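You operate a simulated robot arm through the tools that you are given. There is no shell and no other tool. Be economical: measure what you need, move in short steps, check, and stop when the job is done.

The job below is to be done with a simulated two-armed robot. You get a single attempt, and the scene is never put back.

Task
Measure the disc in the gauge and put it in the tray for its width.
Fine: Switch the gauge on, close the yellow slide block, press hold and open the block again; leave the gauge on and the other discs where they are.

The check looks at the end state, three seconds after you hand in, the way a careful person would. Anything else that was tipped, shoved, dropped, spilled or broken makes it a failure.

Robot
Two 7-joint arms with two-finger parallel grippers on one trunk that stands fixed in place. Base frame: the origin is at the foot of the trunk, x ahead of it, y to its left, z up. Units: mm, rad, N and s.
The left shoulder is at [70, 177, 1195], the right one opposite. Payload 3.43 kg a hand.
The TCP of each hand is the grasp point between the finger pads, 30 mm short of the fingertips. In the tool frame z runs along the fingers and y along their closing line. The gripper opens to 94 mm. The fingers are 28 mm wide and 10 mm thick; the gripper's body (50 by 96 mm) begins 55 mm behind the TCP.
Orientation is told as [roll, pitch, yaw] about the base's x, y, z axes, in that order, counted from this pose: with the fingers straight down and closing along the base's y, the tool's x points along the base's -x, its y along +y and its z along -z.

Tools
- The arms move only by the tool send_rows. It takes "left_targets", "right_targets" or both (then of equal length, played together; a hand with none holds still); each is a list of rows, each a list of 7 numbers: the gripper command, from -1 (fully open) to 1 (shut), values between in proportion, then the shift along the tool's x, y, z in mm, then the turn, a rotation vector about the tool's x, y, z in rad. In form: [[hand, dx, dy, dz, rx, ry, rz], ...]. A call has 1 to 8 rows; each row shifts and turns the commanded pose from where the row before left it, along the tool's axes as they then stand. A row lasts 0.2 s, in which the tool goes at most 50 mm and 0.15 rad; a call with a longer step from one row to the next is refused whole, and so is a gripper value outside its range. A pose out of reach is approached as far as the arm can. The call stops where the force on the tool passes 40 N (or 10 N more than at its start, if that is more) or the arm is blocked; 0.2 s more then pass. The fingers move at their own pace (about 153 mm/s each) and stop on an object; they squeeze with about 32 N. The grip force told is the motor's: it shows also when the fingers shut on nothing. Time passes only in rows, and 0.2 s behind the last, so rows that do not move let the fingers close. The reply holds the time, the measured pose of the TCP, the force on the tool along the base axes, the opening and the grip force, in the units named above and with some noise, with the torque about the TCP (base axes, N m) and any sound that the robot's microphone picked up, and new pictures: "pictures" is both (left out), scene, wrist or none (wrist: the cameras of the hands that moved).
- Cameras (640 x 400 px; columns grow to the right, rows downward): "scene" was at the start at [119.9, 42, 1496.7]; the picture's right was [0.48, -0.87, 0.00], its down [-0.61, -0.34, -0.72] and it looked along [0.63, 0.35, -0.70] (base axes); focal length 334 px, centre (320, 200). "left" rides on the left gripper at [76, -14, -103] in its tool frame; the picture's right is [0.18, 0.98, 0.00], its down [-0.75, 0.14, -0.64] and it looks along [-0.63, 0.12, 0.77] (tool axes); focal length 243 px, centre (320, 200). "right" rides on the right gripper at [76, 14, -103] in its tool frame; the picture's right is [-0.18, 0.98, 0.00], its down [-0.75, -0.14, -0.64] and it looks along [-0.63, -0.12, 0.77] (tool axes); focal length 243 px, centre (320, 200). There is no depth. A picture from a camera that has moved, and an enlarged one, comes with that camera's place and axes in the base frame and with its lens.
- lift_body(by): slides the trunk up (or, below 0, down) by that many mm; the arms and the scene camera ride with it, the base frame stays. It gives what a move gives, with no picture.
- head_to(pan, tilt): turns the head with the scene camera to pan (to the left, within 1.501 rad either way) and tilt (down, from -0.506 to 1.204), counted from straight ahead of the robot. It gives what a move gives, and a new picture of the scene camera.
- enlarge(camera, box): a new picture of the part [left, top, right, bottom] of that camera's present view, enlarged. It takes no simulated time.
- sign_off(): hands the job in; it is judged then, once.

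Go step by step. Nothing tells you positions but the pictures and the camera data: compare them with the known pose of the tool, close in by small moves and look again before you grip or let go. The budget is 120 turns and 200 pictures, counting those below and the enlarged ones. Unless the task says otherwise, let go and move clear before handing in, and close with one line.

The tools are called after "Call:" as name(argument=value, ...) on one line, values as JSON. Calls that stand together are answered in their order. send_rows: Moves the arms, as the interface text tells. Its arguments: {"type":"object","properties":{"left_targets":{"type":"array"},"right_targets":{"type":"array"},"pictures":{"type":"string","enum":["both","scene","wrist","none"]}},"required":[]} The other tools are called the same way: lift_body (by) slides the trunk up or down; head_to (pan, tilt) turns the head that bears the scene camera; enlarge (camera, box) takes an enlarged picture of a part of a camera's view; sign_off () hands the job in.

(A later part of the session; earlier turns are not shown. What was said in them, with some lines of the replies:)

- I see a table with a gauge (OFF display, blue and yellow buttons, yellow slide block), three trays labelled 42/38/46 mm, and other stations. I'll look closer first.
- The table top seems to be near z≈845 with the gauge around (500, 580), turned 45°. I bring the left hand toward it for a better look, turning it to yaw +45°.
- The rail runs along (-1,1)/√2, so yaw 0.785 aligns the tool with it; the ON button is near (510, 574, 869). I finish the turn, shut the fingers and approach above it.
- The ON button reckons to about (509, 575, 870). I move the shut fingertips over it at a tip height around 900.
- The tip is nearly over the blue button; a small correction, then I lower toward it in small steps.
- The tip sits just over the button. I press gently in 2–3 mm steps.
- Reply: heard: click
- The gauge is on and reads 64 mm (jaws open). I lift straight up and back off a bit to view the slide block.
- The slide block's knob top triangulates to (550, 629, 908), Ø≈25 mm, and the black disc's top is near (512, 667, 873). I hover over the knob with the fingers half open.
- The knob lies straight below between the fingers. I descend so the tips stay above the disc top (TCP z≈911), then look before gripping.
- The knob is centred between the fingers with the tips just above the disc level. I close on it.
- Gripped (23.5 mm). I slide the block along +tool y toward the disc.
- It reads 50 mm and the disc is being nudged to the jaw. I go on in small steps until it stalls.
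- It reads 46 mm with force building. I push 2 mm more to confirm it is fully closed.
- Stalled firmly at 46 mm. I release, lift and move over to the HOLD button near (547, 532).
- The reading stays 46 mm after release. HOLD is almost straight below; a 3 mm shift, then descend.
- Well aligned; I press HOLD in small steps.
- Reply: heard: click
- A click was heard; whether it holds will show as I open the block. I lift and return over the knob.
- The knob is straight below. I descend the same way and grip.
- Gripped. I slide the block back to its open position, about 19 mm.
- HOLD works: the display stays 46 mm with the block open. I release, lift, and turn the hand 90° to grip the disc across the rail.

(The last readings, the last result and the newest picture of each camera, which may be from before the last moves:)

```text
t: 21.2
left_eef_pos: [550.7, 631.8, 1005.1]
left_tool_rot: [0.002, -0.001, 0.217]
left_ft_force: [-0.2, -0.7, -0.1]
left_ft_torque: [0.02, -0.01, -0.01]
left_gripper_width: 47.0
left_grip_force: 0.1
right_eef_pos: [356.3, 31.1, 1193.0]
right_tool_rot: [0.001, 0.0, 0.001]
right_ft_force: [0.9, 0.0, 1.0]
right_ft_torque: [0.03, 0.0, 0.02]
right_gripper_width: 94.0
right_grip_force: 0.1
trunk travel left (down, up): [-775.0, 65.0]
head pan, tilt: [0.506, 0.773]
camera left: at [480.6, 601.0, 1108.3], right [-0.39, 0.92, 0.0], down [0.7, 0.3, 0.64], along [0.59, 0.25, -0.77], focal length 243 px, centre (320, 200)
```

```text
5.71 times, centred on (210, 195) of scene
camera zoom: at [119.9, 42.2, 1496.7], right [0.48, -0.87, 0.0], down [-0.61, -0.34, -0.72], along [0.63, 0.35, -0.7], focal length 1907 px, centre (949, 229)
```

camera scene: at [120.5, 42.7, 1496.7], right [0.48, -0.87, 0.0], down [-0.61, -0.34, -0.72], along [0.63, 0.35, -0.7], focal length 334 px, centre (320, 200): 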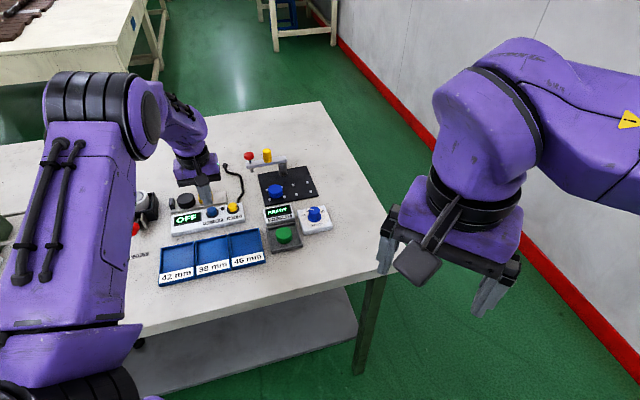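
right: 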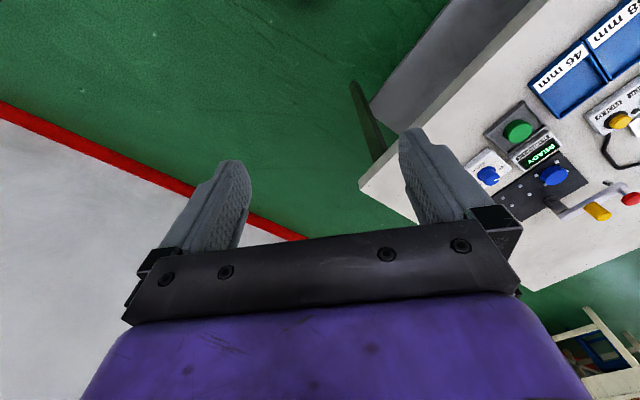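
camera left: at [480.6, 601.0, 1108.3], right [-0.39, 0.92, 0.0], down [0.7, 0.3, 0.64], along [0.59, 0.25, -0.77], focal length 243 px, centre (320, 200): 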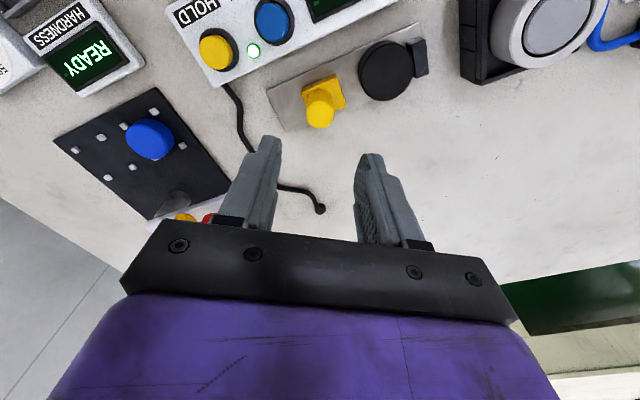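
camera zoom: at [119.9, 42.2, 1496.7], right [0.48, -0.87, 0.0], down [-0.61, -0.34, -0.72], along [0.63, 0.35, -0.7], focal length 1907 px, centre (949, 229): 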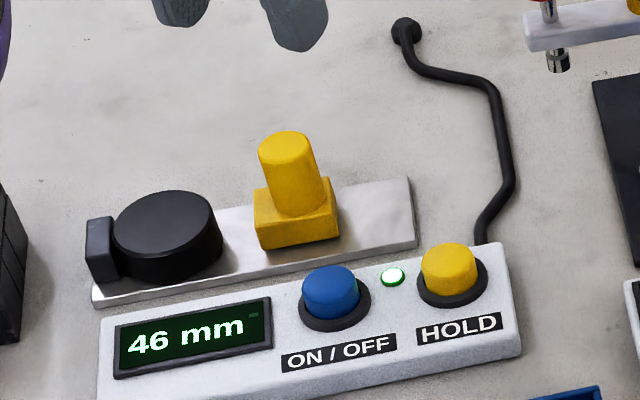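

The disc centre is about (507, 672), top z≈873. I finish the turn to yaw −0.785.

Call:
send_rows(left_targets=[[-0.4, 0, 0, 0, 0, 0, 0.143], [-0.4, 0, 0, 0, 0, 0, 0.143], [-0.4, 0, 0, 0, 0, 0, 0.143], [-0.4, 0, 0, 0, 0, 0, 0.143], [-0.4, 0, 0, 0, 0, 0, 0.143], [-0.4, 0, 0, 0, 0, 0, 0.143], [-0.4, 0, 0, 0, 0, 0, 0.143], [-0.4, 20, 0, 0, 0, 0, 0]], pictures="wrist")

Call:
enlarge(camera="left", box=[200, 20, 440, 180])

```text
t: 23.0
left_eef_pos: [538.6, 646.4, 1003.5]
left_tool_rot: [0.002, 0.001, -0.779]
left_ft_force: [0.2, 1.1, 0.5]
left_ft_torque: [0.02, 0.02, -0.01]
left_gripper_width: 65.8
left_grip_force: 0.1
right_eef_pos: [356.7, 29.8, 1192.6]
right_tool_rot: [0.0, 0.001, 0.0]
right_ft_force: [-0.4, -1.5, -1.2]
right_ft_torque: [-0.02, -0.01, 0.02]
right_gripper_width: 93.6
right_grip_force: 0.1
trunk travel left (down, up): [-775.0, 65.0]
head pan, tilt: [0.506, 0.773]
camera left: at [473.5, 689.6, 1107.7], right [0.56, 0.83, 0.0], down [0.63, -0.43, 0.64], along [0.53, -0.36, -0.77], focal length 243 px, centre (320, 200)
```

left: 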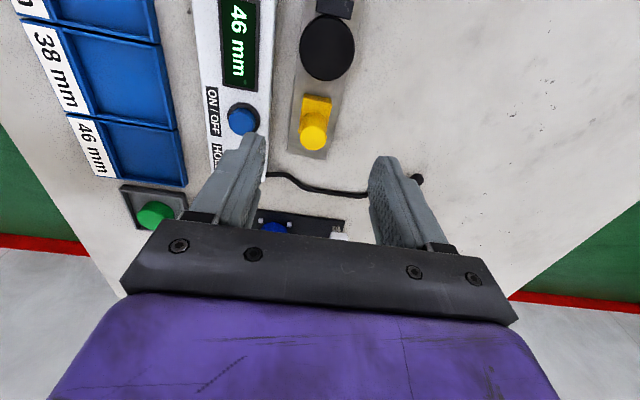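

```text
2.50 times, centred on (320, 100) of left
camera zoom: at [473.5, 689.6, 1107.7], right [0.56, 0.83, 0.0], down [0.63, -0.43, 0.64], along [0.53, -0.36, -0.77], focal length 606 px, centre (320, 450)
```

zoom: 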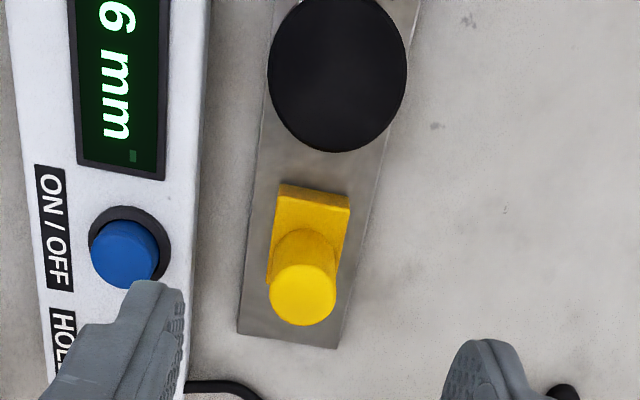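

The gap between disc and housing is about 19 mm, so I use a 58 mm opening. I move over the disc and lower to z≈945.

Call:
send_rows(left_targets=[[-0.234, 22, -2, 0, 0, 0, 0], [-0.234, 21, -2, 0, 0, 0, 0], [-0.234, 0, 0, 30, 0, 0, 0], [-0.234, 0, 0, 28, 0, 0, 0]], pictures="wrist")

Call:
enlarge(camera="scene", box=[150, 160, 250, 230])

```text
t: 24.0
left_eef_pos: [504.0, 674.8, 947.3]
left_tool_rot: [0.002, -0.001, -0.779]
left_ft_force: [-0.5, -0.2, 0.0]
left_ft_torque: [0.02, 0.03, -0.02]
left_gripper_width: 57.9
left_grip_force: 0.0
right_eef_pos: [357.8, 31.9, 1192.4]
right_tool_rot: [0.0, 0.001, 0.0]
right_ft_force: [-0.2, 0.2, -0.4]
right_ft_torque: [0.02, -0.01, -0.02]
right_gripper_width: 94.1
right_grip_force: 0.0
trunk travel left (down, up): [-775.0, 65.0]
head pan, tilt: [0.506, 0.773]
camera left: at [439.7, 717.7, 1050.8], right [0.56, 0.83, 0.0], down [0.63, -0.43, 0.64], along [0.53, -0.36, -0.77], focal length 243 px, centre (320, 200)
```

left: 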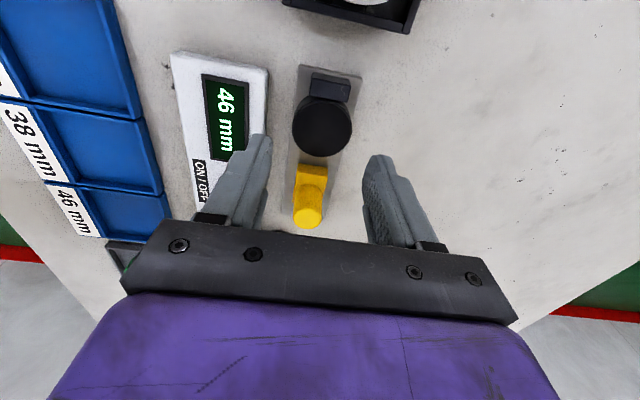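

```text
5.71 times, centred on (200, 195) of scene
camera zoom: at [120.5, 43.1, 1496.7], right [0.48, -0.87, 0.0], down [-0.61, -0.34, -0.72], along [0.63, 0.35, -0.7], focal length 1907 px, centre (1006, 229)
```

zoom: 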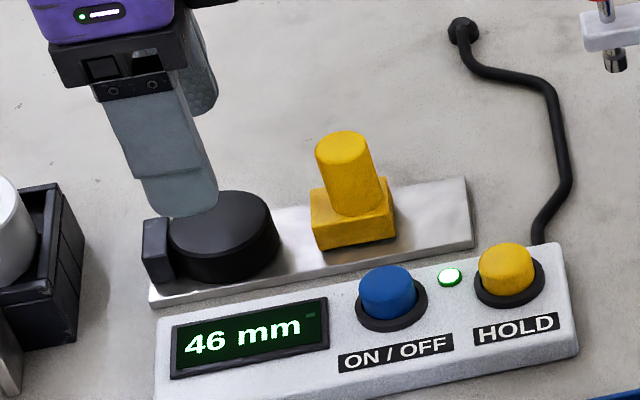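

Nearly centred (about 3 mm further toward the jaw). I correct and descend part way.

Call:
send_rows(left_targets=[[-0.234, 2.5, 1, 15, 0, 0, 0], [-0.234, 0, 0, 15, 0, 0, 0], [-0.234, 0, 0, 10, 0, 0, 0]], pictures="wrist")

Call:
enlarge(camera="scene", box=[150, 160, 250, 230])

Call:
enlarge(camera="left", box=[220, 90, 420, 240])

```text
t: 24.8
left_eef_pos: [503.2, 673.6, 907.3]
left_tool_rot: [0.001, -0.001, -0.778]
left_ft_force: [-0.2, 0.4, -0.4]
left_ft_torque: [0.01, 0.01, 0.02]
left_gripper_width: 57.8
left_grip_force: 0.1
right_eef_pos: [357.2, 30.0, 1193.2]
right_tool_rot: [0.002, 0.001, 0.0]
right_ft_force: [-0.8, -0.6, 0.4]
right_ft_torque: [-0.01, 0.02, -0.04]
right_gripper_width: 94.1
right_grip_force: 0.0
trunk travel left (down, up): [-775.0, 65.0]
head pan, tilt: [0.506, 0.773]
camera left: at [438.9, 717.4, 1010.8], right [0.56, 0.83, 0.0], down [0.63, -0.43, 0.64], along [0.53, -0.36, -0.77], focal length 243 px, centre (320, 200)
```

left: 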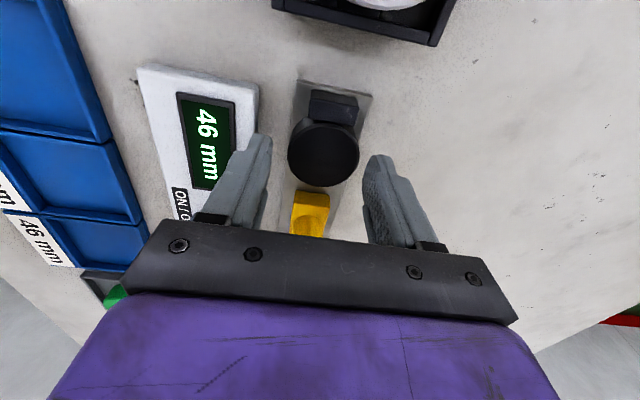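

```text
5.71 times, centred on (200, 195) of scene
camera zoom: at [119.9, 42.0, 1496.8], right [0.48, -0.87, 0.0], down [-0.61, -0.34, -0.72], along [0.63, 0.35, -0.7], focal length 1907 px, centre (1006, 229)
```

zoom: 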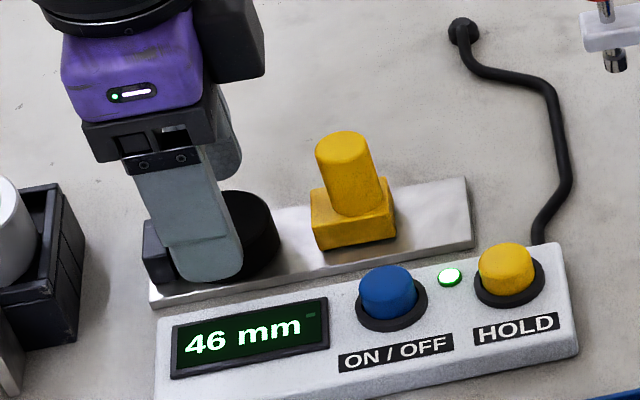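

```text
2.67 times, centred on (320, 165) of left
camera zoom: at [438.9, 717.4, 1010.8], right [0.56, 0.83, 0.0], down [0.63, -0.43, 0.64], along [0.53, -0.36, -0.77], focal length 647 px, centre (320, 293)
```

zoom: 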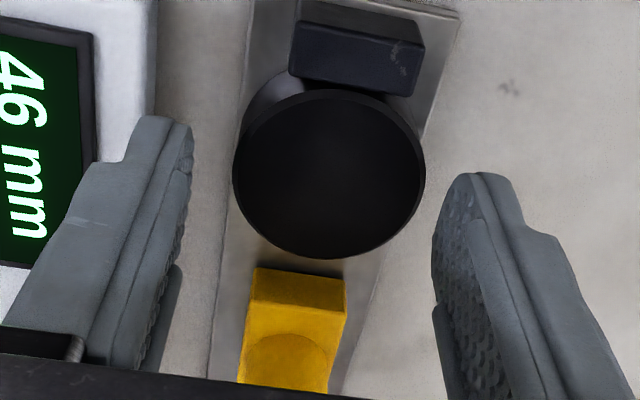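

The disc is ~2 mm toward +y, and the housing-side clearance is small, so I shift +2 mm and narrow to 54 mm, then lower gently.

Call:
send_rows(left_targets=[[-0.149, 0, 2, 0, 0, 0, 0], [-0.149, 0, 0, 5, 0, 0, 0], [-0.149, 0, 0, 5, 0, 0, 0], [-0.149, 0, 0, 4, 0, 0, 0]], pictures="wrist")

Call:
enlarge(camera="scene", box=[150, 160, 250, 230])

Call:
enlarge(camera="left", box=[220, 90, 420, 240])

```text
t: 25.8
left_eef_pos: [503.7, 676.5, 891.1]
left_tool_rot: [0.002, 0.001, -0.778]
left_ft_force: [-0.7, -0.3, 0.7]
left_ft_torque: [-0.02, -0.03, -0.01]
left_gripper_width: 54.3
left_grip_force: 0.0
right_eef_pos: [357.9, 31.1, 1193.4]
right_tool_rot: [0.001, 0.003, 0.0]
right_ft_force: [0.8, 0.9, 0.0]
right_ft_torque: [0.03, 0.0, 0.0]
right_gripper_width: 94.0
right_grip_force: 0.0
trunk travel left (down, up): [-775.0, 65.0]
head pan, tilt: [0.506, 0.773]
camera left: at [439.9, 719.6, 995.6], right [0.56, 0.83, 0.0], down [0.64, -0.43, 0.64], along [0.53, -0.36, -0.77], focal length 243 px, centre (320, 200)
```

left: 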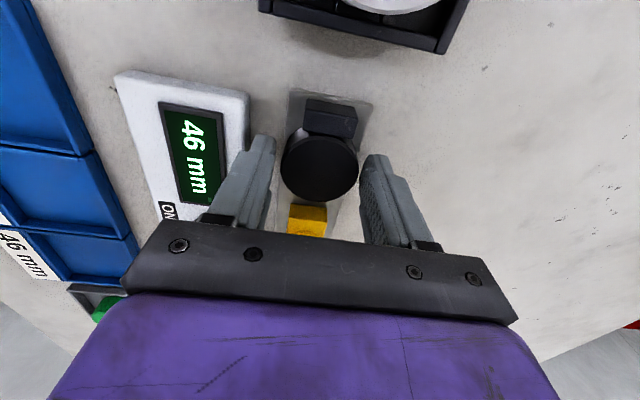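

```text
5.71 times, centred on (200, 195) of scene
camera zoom: at [120.1, 42.3, 1496.7], right [0.48, -0.87, 0.0], down [-0.61, -0.34, -0.72], along [0.63, 0.35, -0.7], focal length 1907 px, centre (1006, 229)
```

zoom: 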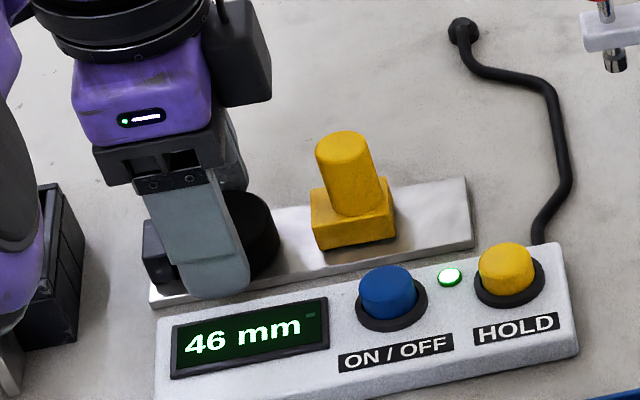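

```text
2.67 times, centred on (320, 165) of left
camera zoom: at [439.9, 719.6, 995.6], right [0.56, 0.83, 0.0], down [0.64, -0.43, 0.64], along [0.53, -0.36, -0.77], focal length 647 px, centre (320, 293)
```

zoom: 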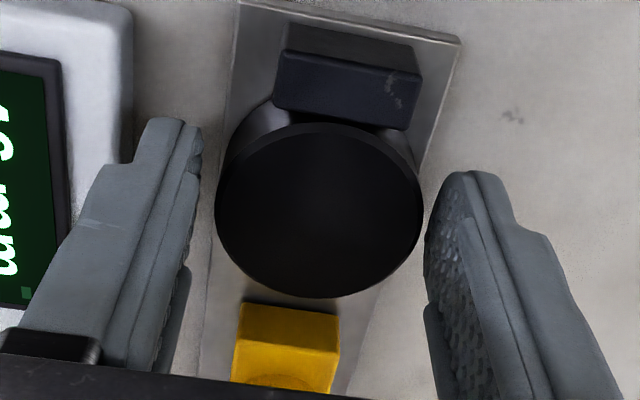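

Centred with clearance on both sides. I go 4 mm lower and close.

Call:
send_rows(left_targets=[[-0.149, 0, 0, 4, 0, 0, 0], [-0.149, 0, 0, 0, 0, 0, 0], [0.2, 0, 0, 0, 0, 0, 0], [0.3, 0, 0, 0, 0, 0, 0], [0.3, 0, 0, 0, 0, 0, 0]], pictures="wrist")

Call:
enlarge(camera="scene", box=[150, 160, 250, 230])

```text
t: 27.0
left_eef_pos: [504.7, 677.5, 888.0]
left_tool_rot: [0.002, 0.0, -0.778]
left_ft_force: [0.4, 0.9, 0.3]
left_ft_torque: [-0.01, -0.01, 0.0]
left_gripper_width: 43.9
left_grip_force: 32.0
right_eef_pos: [356.5, 30.6, 1192.8]
right_tool_rot: [0.0, 0.0, 0.0]
right_ft_force: [-0.2, -0.3, 0.1]
right_ft_torque: [-0.01, -0.01, -0.04]
right_gripper_width: 94.2
right_grip_force: 0.0
trunk travel left (down, up): [-775.0, 65.0]
head pan, tilt: [0.506, 0.773]
camera left: at [440.4, 720.1, 992.1], right [0.56, 0.83, 0.0], down [0.64, -0.43, 0.64], along [0.53, -0.36, -0.77], focal length 243 px, centre (320, 200)
```

left: 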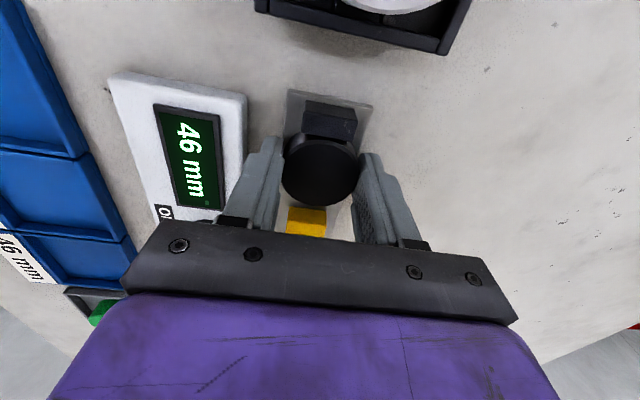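

```text
5.71 times, centred on (200, 195) of scene
camera zoom: at [119.9, 42.2, 1496.7], right [0.48, -0.87, 0.0], down [-0.61, -0.34, -0.72], along [0.63, 0.35, -0.7], focal length 1907 px, centre (1006, 229)
```

zoom: 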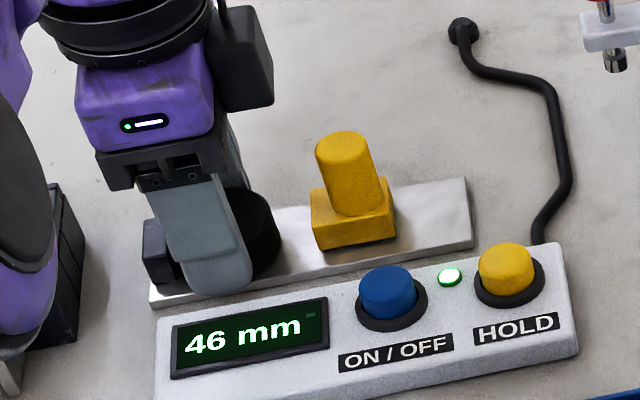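

Gripped at 43.9 mm by the finger measure, with the pads giving a little (the knob showed the same sort of squeeze). I lift gently and check.

Call:
send_rows(left_targets=[[0.4, 0, 0, -5, 0, 0, 0], [0.4, 0, 0, -10, 0, 0, 0], [0.4, 0, 0, -25, 0, 0, 0], [0.4, 0, 0, -30, 0, 0, 0], [0.4, 0, 0, -30, 0, 0, 0]])

Call:
enlarge(camera="scene", box=[140, 140, 290, 290])

```text
t: 28.2
left_eef_pos: [504.8, 676.6, 988.3]
left_tool_rot: [0.003, 0.003, -0.78]
left_ft_force: [-0.4, 0.8, -0.3]
left_ft_torque: [-0.02, 0.04, 0.0]
left_gripper_width: 44.2
left_grip_force: 32.1
right_eef_pos: [357.1, 29.6, 1192.2]
right_tool_rot: [0.0, -0.001, 0.001]
right_ft_force: [0.3, -0.8, -0.2]
right_ft_torque: [0.03, 0.02, -0.02]
right_gripper_width: 94.2
right_grip_force: 0.0
trunk travel left (down, up): [-775.0, 65.0]
head pan, tilt: [0.506, 0.773]
camera scene: at [119.5, 41.4, 1496.8], right [0.48, -0.87, 0.0], down [-0.61, -0.34, -0.72], along [0.63, 0.35, -0.7], focal length 334 px, centre (320, 200)
camera left: at [439.9, 719.9, 1092.5], right [0.56, 0.83, 0.0], down [0.64, -0.43, 0.64], along [0.53, -0.36, -0.77], focal length 243 px, centre (320, 200)
```

scene: 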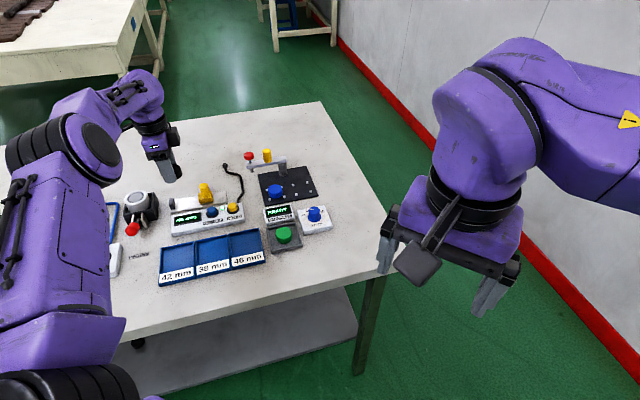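
left: 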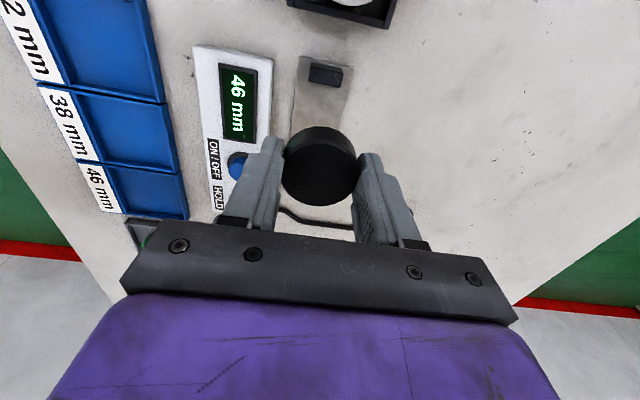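

```text
2.67 times, centred on (215, 215) of scene
camera zoom: at [119.5, 41.4, 1496.8], right [0.48, -0.87, 0.0], down [-0.61, -0.34, -0.72], along [0.63, 0.35, -0.7], focal length 890 px, centre (600, 160)
```

zoom: 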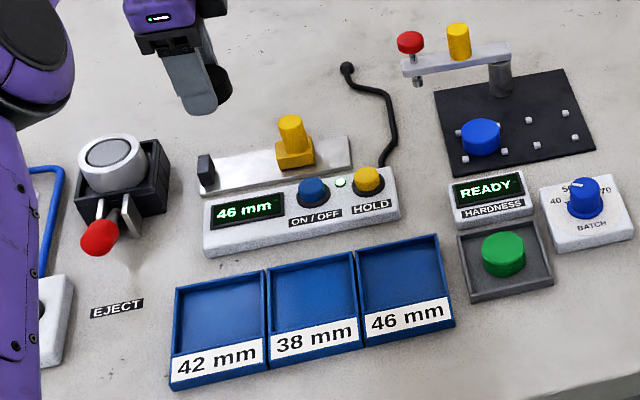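

The disc is held securely. I carry it across at height to above the 46 mm tray, near (484, 448).

Call:
send_rows(left_targets=[[0.4, -24.5, -29.5, 0, 0, 0, 0], [0.4, -24.5, -29.5, 0, 0, 0, 0], [0.4, -24.5, -29.5, 0, 0, 0, 0], [0.4, -24.5, -29.5, 0, 0, 0, 0], [0.4, -24.5, -29.5, 0, 0, 0, 0], [0.4, -24.5, -29.5, 0, 0, 0, 0], [0.4, 0, 0, 20, 0, 0, 0], [0.4, 0, 0, 10, 0, 0, 0]], pictures="wrist")

Call:
enlarge(camera="scene", box=[140, 170, 300, 290])

```text
t: 30.0
left_eef_pos: [486.1, 447.7, 956.3]
left_tool_rot: [0.001, 0.0, -0.78]
left_ft_force: [-0.3, 0.2, -0.4]
left_ft_torque: [0.0, 0.0, 0.01]
left_gripper_width: 44.3
left_grip_force: 31.6
right_eef_pos: [357.8, 30.8, 1192.1]
right_tool_rot: [-0.001, 0.002, 0.0]
right_ft_force: [0.2, 0.2, 1.1]
right_ft_torque: [0.0, -0.03, 0.02]
right_gripper_width: 94.1
right_grip_force: 0.1
trunk travel left (down, up): [-775.0, 65.0]
head pan, tilt: [0.506, 0.773]
camera left: at [421.9, 491.1, 1060.1], right [0.56, 0.83, 0.0], down [0.63, -0.43, 0.64], along [0.53, -0.36, -0.77], focal length 243 px, centre (320, 200)
```

left: 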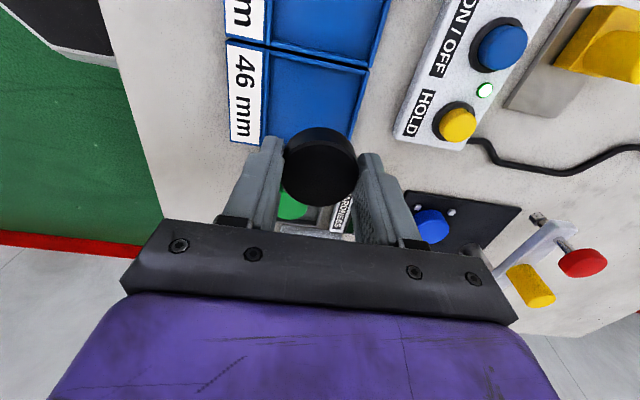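

```text
3.33 times, centred on (220, 230) of scene
camera zoom: at [120.3, 42.6, 1496.7], right [0.48, -0.87, 0.0], down [-0.61, -0.34, -0.72], along [0.63, 0.35, -0.7], focal length 1112 px, centre (653, 100)
```

zoom: 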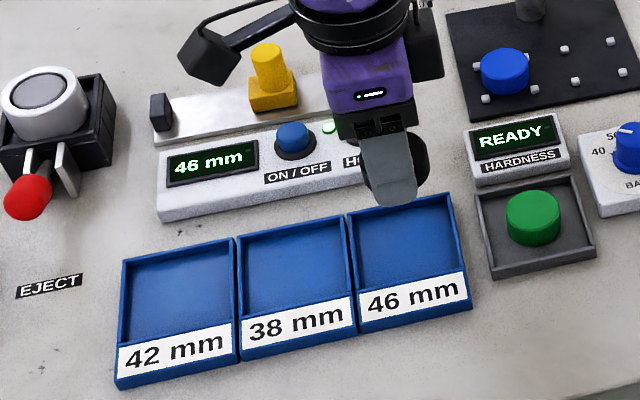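

The disc is roughly over the 46 mm tray; I shift a little (+6 x, −2 y in tool axes), lower and look again.

Call:
send_rows(left_targets=[[0.4, 6, -2, 15, 0, 0, 0], [0.4, 0, 0, 20, 0, 0, 0]], pictures="wrist")

Call:
enlarge(camera="scene", box=[200, 190, 300, 260])

Call:
enlarge(camera="left", box=[200, 20, 440, 200])

```text
t: 30.6
left_eef_pos: [481.7, 451.1, 921.7]
left_tool_rot: [0.002, 0.001, -0.78]
left_ft_force: [0.0, 0.8, -0.6]
left_ft_torque: [0.01, -0.02, -0.03]
left_gripper_width: 44.1
left_grip_force: 32.0
right_eef_pos: [358.2, 30.9, 1193.7]
right_tool_rot: [0.001, 0.0, 0.0]
right_ft_force: [0.3, 0.3, 0.7]
right_ft_torque: [0.01, 0.01, 0.0]
right_gripper_width: 94.4
right_grip_force: 0.1
trunk travel left (down, up): [-775.0, 65.0]
head pan, tilt: [0.506, 0.773]
camera left: at [417.4, 494.4, 1025.8], right [0.56, 0.83, 0.0], down [0.64, -0.43, 0.64], along [0.53, -0.36, -0.77], focal length 243 px, centre (320, 200)
```

left: 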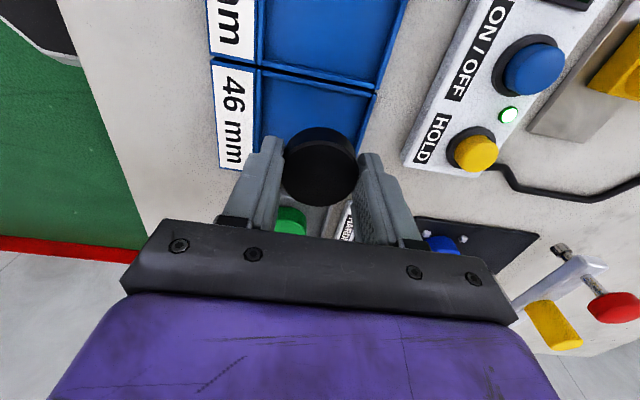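

```text
5.71 times, centred on (250, 225) of scene
camera zoom: at [121.0, 42.6, 1496.7], right [0.48, -0.87, 0.0], down [-0.61, -0.34, -0.71], along [0.63, 0.35, -0.7], focal length 1907 px, centre (720, 57)
```

zoom: 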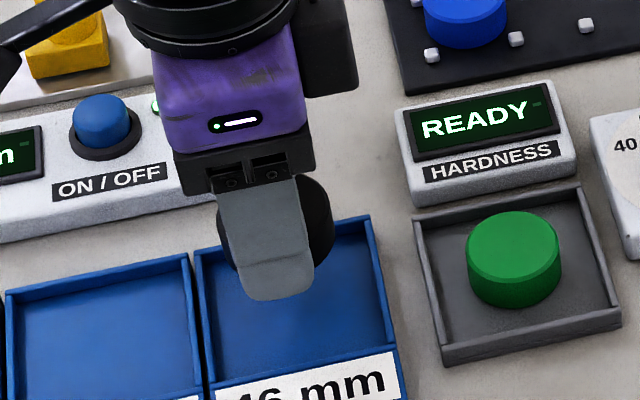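

```text
2.22 times, centred on (320, 110) of left
camera zoom: at [417.4, 494.4, 1025.8], right [0.56, 0.83, 0.0], down [0.64, -0.43, 0.64], along [0.53, -0.36, -0.77], focal length 539 px, centre (320, 400)
```

zoom: 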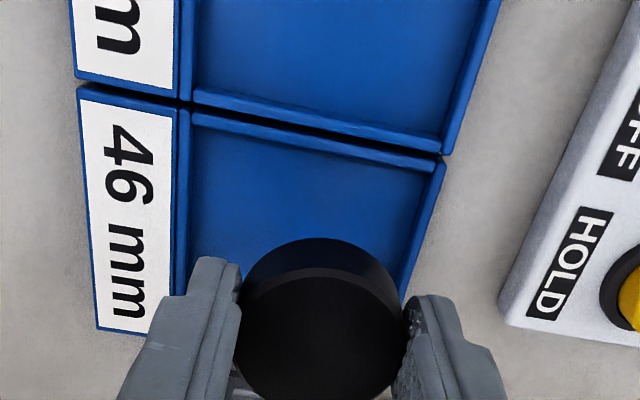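

The tray centre matches within a few mm; I nudge −3 mm in tool y and lower in small steps, watching for contact.

Call:
send_rows(left_targets=[[0.4, 1, -3, 12, 0, 0, 0], [0.4, 0, 0, 10, 0, 0, 0], [0.4, 0, 0, 8, 0, 0, 0]], pictures="wrist")

Call:
enlarge(camera="scene", box=[200, 200, 300, 270])

Call:
enlarge(camera="left", box=[200, 40, 440, 220])

```text
t: 31.4
left_eef_pos: [475.8, 447.2, 892.1]
left_tool_rot: [0.001, 0.0, -0.78]
left_ft_force: [-0.1, 0.3, -0.8]
left_ft_torque: [0.0, -0.03, 0.01]
left_gripper_width: 44.3
left_grip_force: 32.2
right_eef_pos: [357.3, 30.7, 1192.6]
right_tool_rot: [-0.001, 0.0, 0.001]
right_ft_force: [0.3, -0.5, 0.5]
right_ft_torque: [0.0, 0.0, -0.02]
right_gripper_width: 93.9
right_grip_force: 0.1
trunk travel left (down, up): [-775.0, 65.0]
head pan, tilt: [0.506, 0.773]
camera left: at [411.9, 491.8, 996.8], right [0.56, 0.83, 0.0], down [0.63, -0.43, 0.64], along [0.53, -0.36, -0.77], focal length 243 px, centre (320, 200)
```

left: 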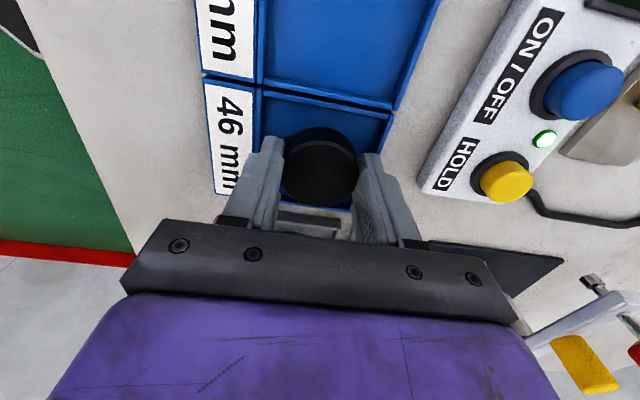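

```text
5.71 times, centred on (250, 235) of scene
camera zoom: at [119.9, 41.9, 1496.8], right [0.48, -0.87, 0.0], down [-0.61, -0.34, -0.72], along [0.63, 0.35, -0.7], focal length 1907 px, centre (720, 0)
```

zoom: 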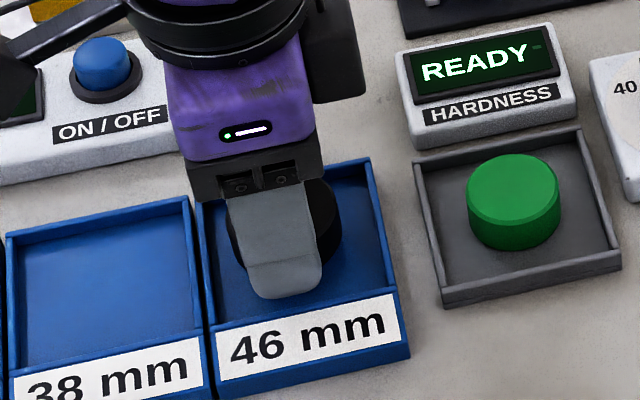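

```text
2.22 times, centred on (320, 130) of left
camera zoom: at [411.9, 491.8, 996.8], right [0.56, 0.83, 0.0], down [0.63, -0.43, 0.64], along [0.53, -0.36, -0.77], focal length 539 px, centre (320, 356)
```

zoom: 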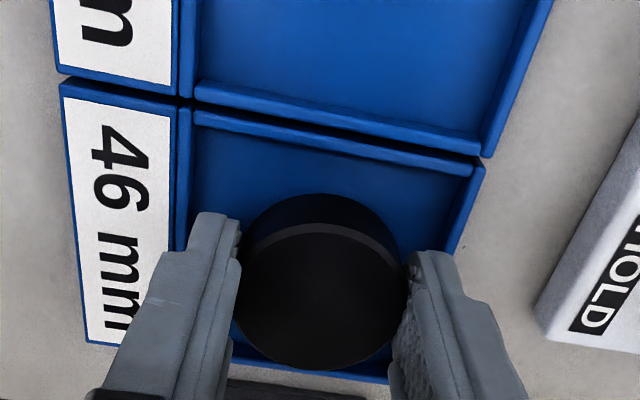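

The disc sits inside the tray walls. I shift +3 mm in tool y for finger clearance and lower to contact.

Call:
send_rows(left_targets=[[0.4, 0, 3, 0, 0, 0, 0], [0.4, 0, 0, 4, 0, 0, 0], [0.4, 0, 0, 3, 0, 0, 0], [0.4, 0, 0, 2, 0, 0, 0], [0.4, 0, 0, 2, 0, 0, 0]], pictures="wrist")

Call:
enlarge(camera="scene", box=[200, 200, 300, 270])

```text
t: 32.4
left_eef_pos: [477.9, 450.7, 889.8]
left_tool_rot: [0.015, -0.003, -0.783]
left_ft_force: [-12.2, -0.7, 23.7]
left_ft_torque: [0.69, 0.03, 0.36]
left_gripper_width: 43.8
left_grip_force: 31.9
right_eef_pos: [352.2, 28.0, 1194.9]
right_tool_rot: [0.003, -0.003, 0.0]
right_ft_force: [-0.8, -0.8, 0.2]
right_ft_torque: [0.01, 0.01, 0.0]
right_gripper_width: 94.0
right_grip_force: 0.0
trunk travel left (down, up): [-775.0, 65.0]
head pan, tilt: [0.506, 0.773]
stopped in row 5 (left hand): the force on the tool passed its limit at 43 N (the readings are from after the stop); the commanded pose is now the measured one
camera left: at [413.0, 493.1, 994.8], right [0.56, 0.83, 0.01], down [0.63, -0.44, 0.65], along [0.54, -0.35, -0.76], focal length 243 px, centre (320, 200)
```

left: 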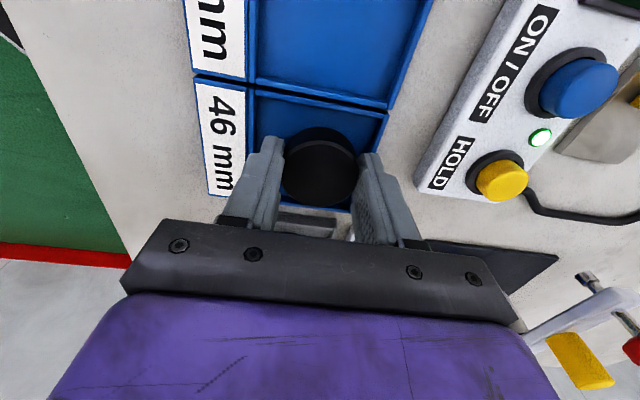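

```text
5.71 times, centred on (250, 235) of scene
camera zoom: at [113.5, 38.3, 1497.4], right [0.49, -0.87, 0.0], down [-0.61, -0.34, -0.72], along [0.63, 0.35, -0.69], focal length 1907 px, centre (720, 0)
```

zoom: 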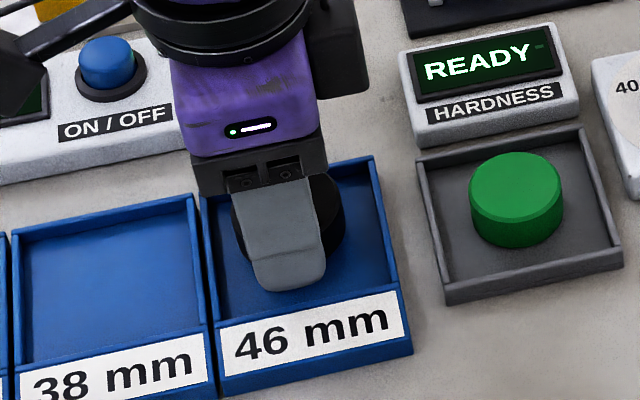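

Contact at z≈890. Before releasing I check closely that the disc rests on the floor and not on a wall.

Call:
send_rows(left_targets=[[0.4, 0, 0, -2, 0, 0, 0], [0.4, 0, 0, 0, 0, 0, 0]], pictures="none")

Call:
enlarge(camera="left", box=[220, 70, 420, 230])

Call:
enlarge(camera="scene", box=[225, 220, 275, 260])

```text
t: 33.0
left_eef_pos: [479.0, 451.4, 891.9]
left_tool_rot: [0.012, -0.004, -0.781]
left_ft_force: [-9.8, -2.1, 14.0]
left_ft_torque: [0.41, 0.08, 0.3]
left_gripper_width: 44.1
left_grip_force: 31.6
right_eef_pos: [354.0, 27.9, 1194.1]
right_tool_rot: [0.002, -0.003, 0.0]
right_ft_force: [-0.1, -0.4, -0.5]
right_ft_torque: [-0.01, -0.01, -0.01]
right_gripper_width: 94.0
right_grip_force: 0.0
trunk travel left (down, up): [-775.0, 65.0]
head pan, tilt: [0.506, 0.773]
```

```text
2.50 times, centred on (320, 150) of left
camera zoom: at [413.5, 493.4, 995.1], right [0.56, 0.83, 0.01], down [0.63, -0.43, 0.65], along [0.54, -0.35, -0.76], focal length 606 px, centre (320, 325)
```

zoom: 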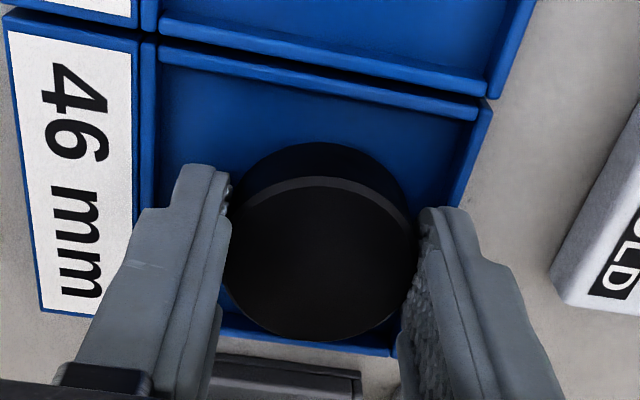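

```text
10.00 times, centred on (250, 240) of scene
camera zoom: at [115.7, 39.4, 1497.1], right [0.48, -0.87, 0.0], down [-0.61, -0.34, -0.72], along [0.63, 0.35, -0.7], focal length 3337 px, centre (1020, -200)
```

zoom: 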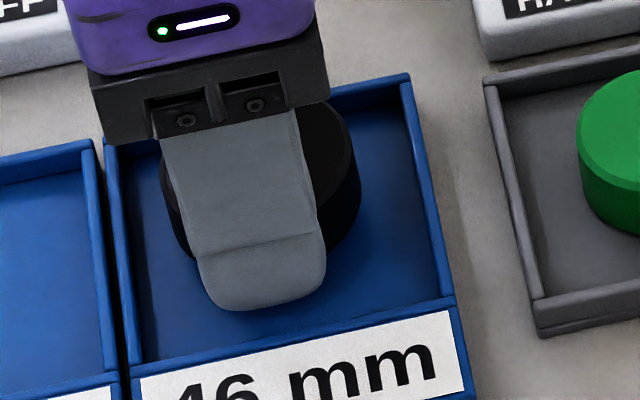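

The disc is within the tray, resting on the floor. I ease up 1 mm and open the fingers just enough to release.

Call:
send_rows(left_targets=[[0.4, 0, 0, -1, 0, 0, 0], [0.0, 0, 0, 0, 0, 0, 0], [-0.1, 0, 0, 0, 0, 0, 0], [-0.12, 0, 0, 0, 0, 0, 0]], pictures="wrist")

Call:
enlarge(camera="scene", box=[210, 210, 290, 270])

```text
t: 34.0
left_eef_pos: [481.5, 451.7, 891.9]
left_tool_rot: [0.012, -0.005, -0.78]
left_ft_force: [-2.2, -2.0, 6.8]
left_ft_torque: [0.13, 0.03, 0.07]
left_gripper_width: 51.0
left_grip_force: 0.1
right_eef_pos: [355.9, 29.6, 1194.2]
right_tool_rot: [0.002, 0.0, -0.001]
right_ft_force: [-0.1, 0.6, -0.3]
right_ft_torque: [0.01, 0.01, 0.02]
right_gripper_width: 94.2
right_grip_force: 0.1
trunk travel left (down, up): [-775.0, 65.0]
head pan, tilt: [0.506, 0.773]
camera left: at [415.7, 493.7, 995.3], right [0.56, 0.83, 0.01], down [0.63, -0.43, 0.65], along [0.54, -0.35, -0.76], focal length 243 px, centre (320, 200)
```

left: 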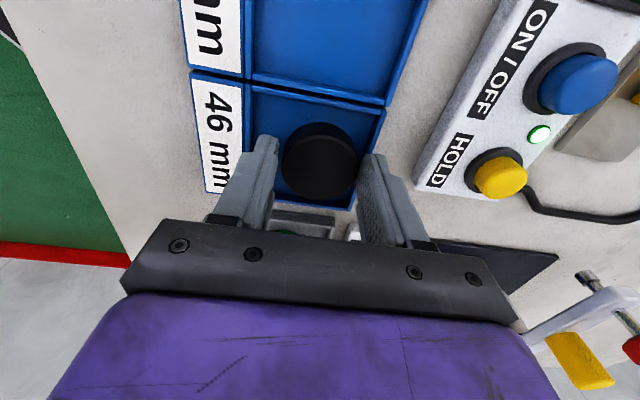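

```text
6.67 times, centred on (250, 240) of scene
camera zoom: at [118.3, 40.2, 1496.9], right [0.48, -0.87, 0.0], down [-0.61, -0.34, -0.72], along [0.63, 0.35, -0.7], focal length 2225 px, centre (787, -67)
```

zoom: 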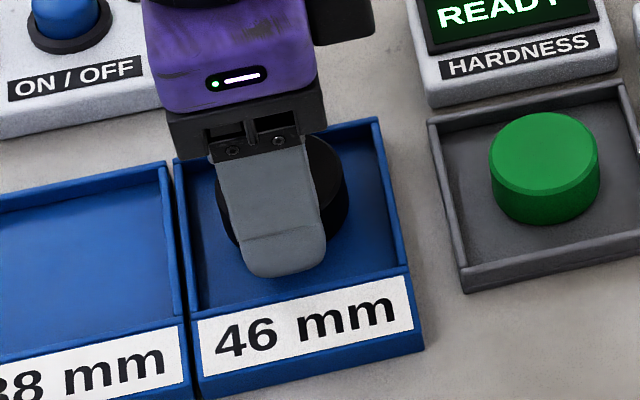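

Some upward force remains, so a finger likely touches a tray wall; I lift straight up clear.

Call:
send_rows(left_targets=[[-0.12, 0, 0, -5, 0, 0, 0], [-0.12, 0, 0, -15, 0, 0, 0], [-0.12, 0, 0, -30, 0, 0, 0], [-0.12, 0, 0, -45, 0, 0, 0], [-0.12, 0, 0, -45, 0, 0, 0], [-0.12, 40, 0, -10, 0, 0, 0], [-0.12, 40, 0, -10, 0, 0, 0]])

Call:
enlarge(camera="scene", box=[140, 150, 300, 290])

Call:
enlarge(camera="scene", box=[210, 210, 290, 270])

```text
t: 35.6
left_eef_pos: [420.5, 510.4, 1047.7]
left_tool_rot: [0.009, -0.003, -0.781]
left_ft_force: [-0.4, 0.5, 0.1]
left_ft_torque: [-0.01, -0.05, 0.0]
left_gripper_width: 52.6
left_grip_force: 0.0
right_eef_pos: [355.8, 31.5, 1193.1]
right_tool_rot: [0.001, -0.001, 0.0]
right_ft_force: [0.1, -0.7, 0.7]
right_ft_torque: [0.01, -0.02, 0.0]
right_gripper_width: 93.9
right_grip_force: 0.0
trunk travel left (down, up): [-775.0, 65.0]
head pan, tilt: [0.506, 0.773]
camera scene: at [117.9, 43.5, 1496.9], right [0.49, -0.87, 0.0], down [-0.61, -0.34, -0.72], along [0.63, 0.35, -0.7], focal length 334 px, centre (320, 200)
camera left: at [354.9, 552.6, 1152.0], right [0.56, 0.83, 0.01], down [0.63, -0.43, 0.65], along [0.54, -0.36, -0.76], focal length 243 px, centre (320, 200)
```

scene: 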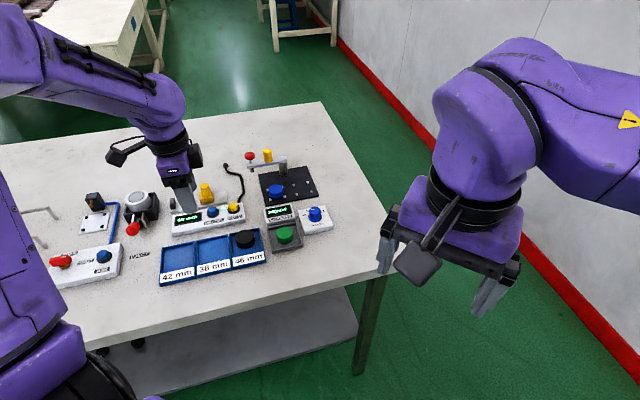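
left: 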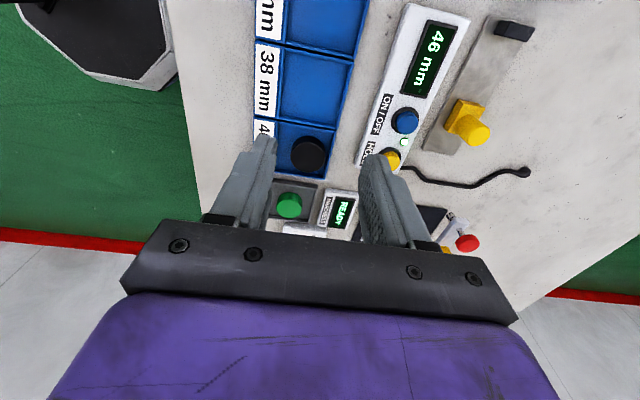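

```text
2.86 times, centred on (220, 220) of scene
camera zoom: at [117.9, 43.5, 1496.9], right [0.49, -0.87, 0.0], down [-0.61, -0.34, -0.72], along [0.63, 0.35, -0.7], focal length 953 px, centre (606, 143)
```

zoom: 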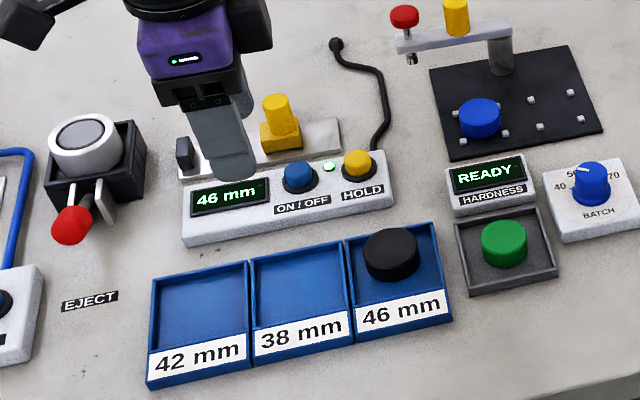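

```text
6.67 times, centred on (250, 240) of scene
camera zoom: at [117.9, 43.5, 1496.9], right [0.49, -0.87, 0.0], down [-0.61, -0.34, -0.72], along [0.63, 0.35, -0.7], focal length 2225 px, centre (787, -67)
```

zoom: 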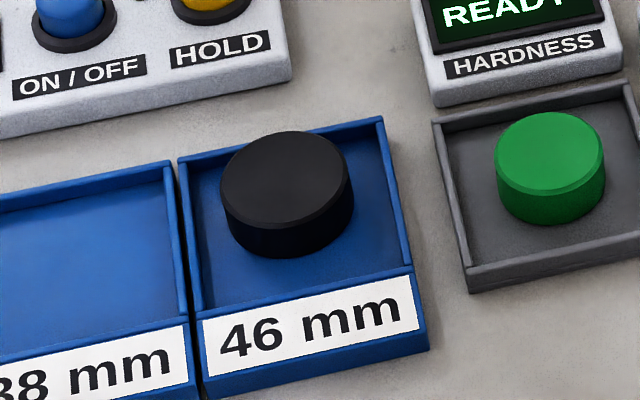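

The disc looks seated in the 46 mm tray; I check from the wrist view that it lies flat and off the wall.

Call:
enlarge(camera="left", box=[240, 90, 380, 200])

Call:
enlarge(camera="scene", box=[228, 222, 272, 256])

```text
3.64 times, centred on (310, 145) of left
camera zoom: at [354.9, 552.6, 1152.0], right [0.56, 0.83, 0.01], down [0.63, -0.43, 0.65], along [0.54, -0.36, -0.76], focal length 882 px, centre (356, 400)
```

zoom: 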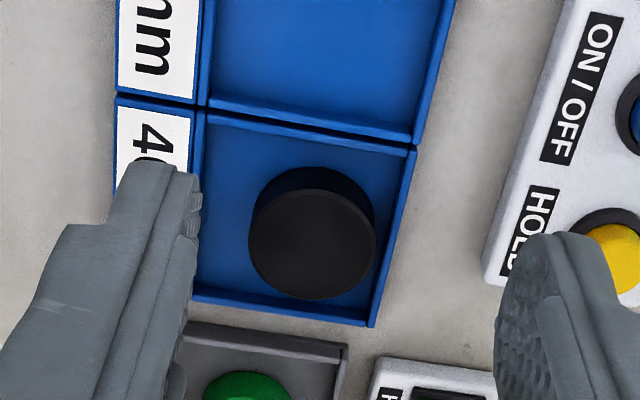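

```text
11.76 times, centred on (250, 239) of scene
camera zoom: at [117.9, 43.5, 1496.9], right [0.49, -0.87, 0.0], down [-0.61, -0.34, -0.72], along [0.63, 0.35, -0.7], focal length 3926 px, centre (1144, -259)
```

zoom: 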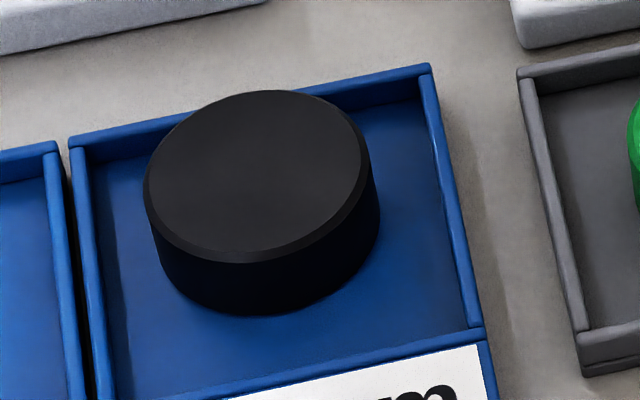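

The disc lies flat in the 46 mm tray. The gauge is on and holding 46 mm, the block is open, the other discs look undisturbed, and the hand is clear, so I'm handing in.

Call:
sign_off()

```text
The job is handed in.
```

The disc measured 46 mm and now lies in the 46 mm tray. The gauge is left on with the reading held and the block open, and the other discs were left where they are.
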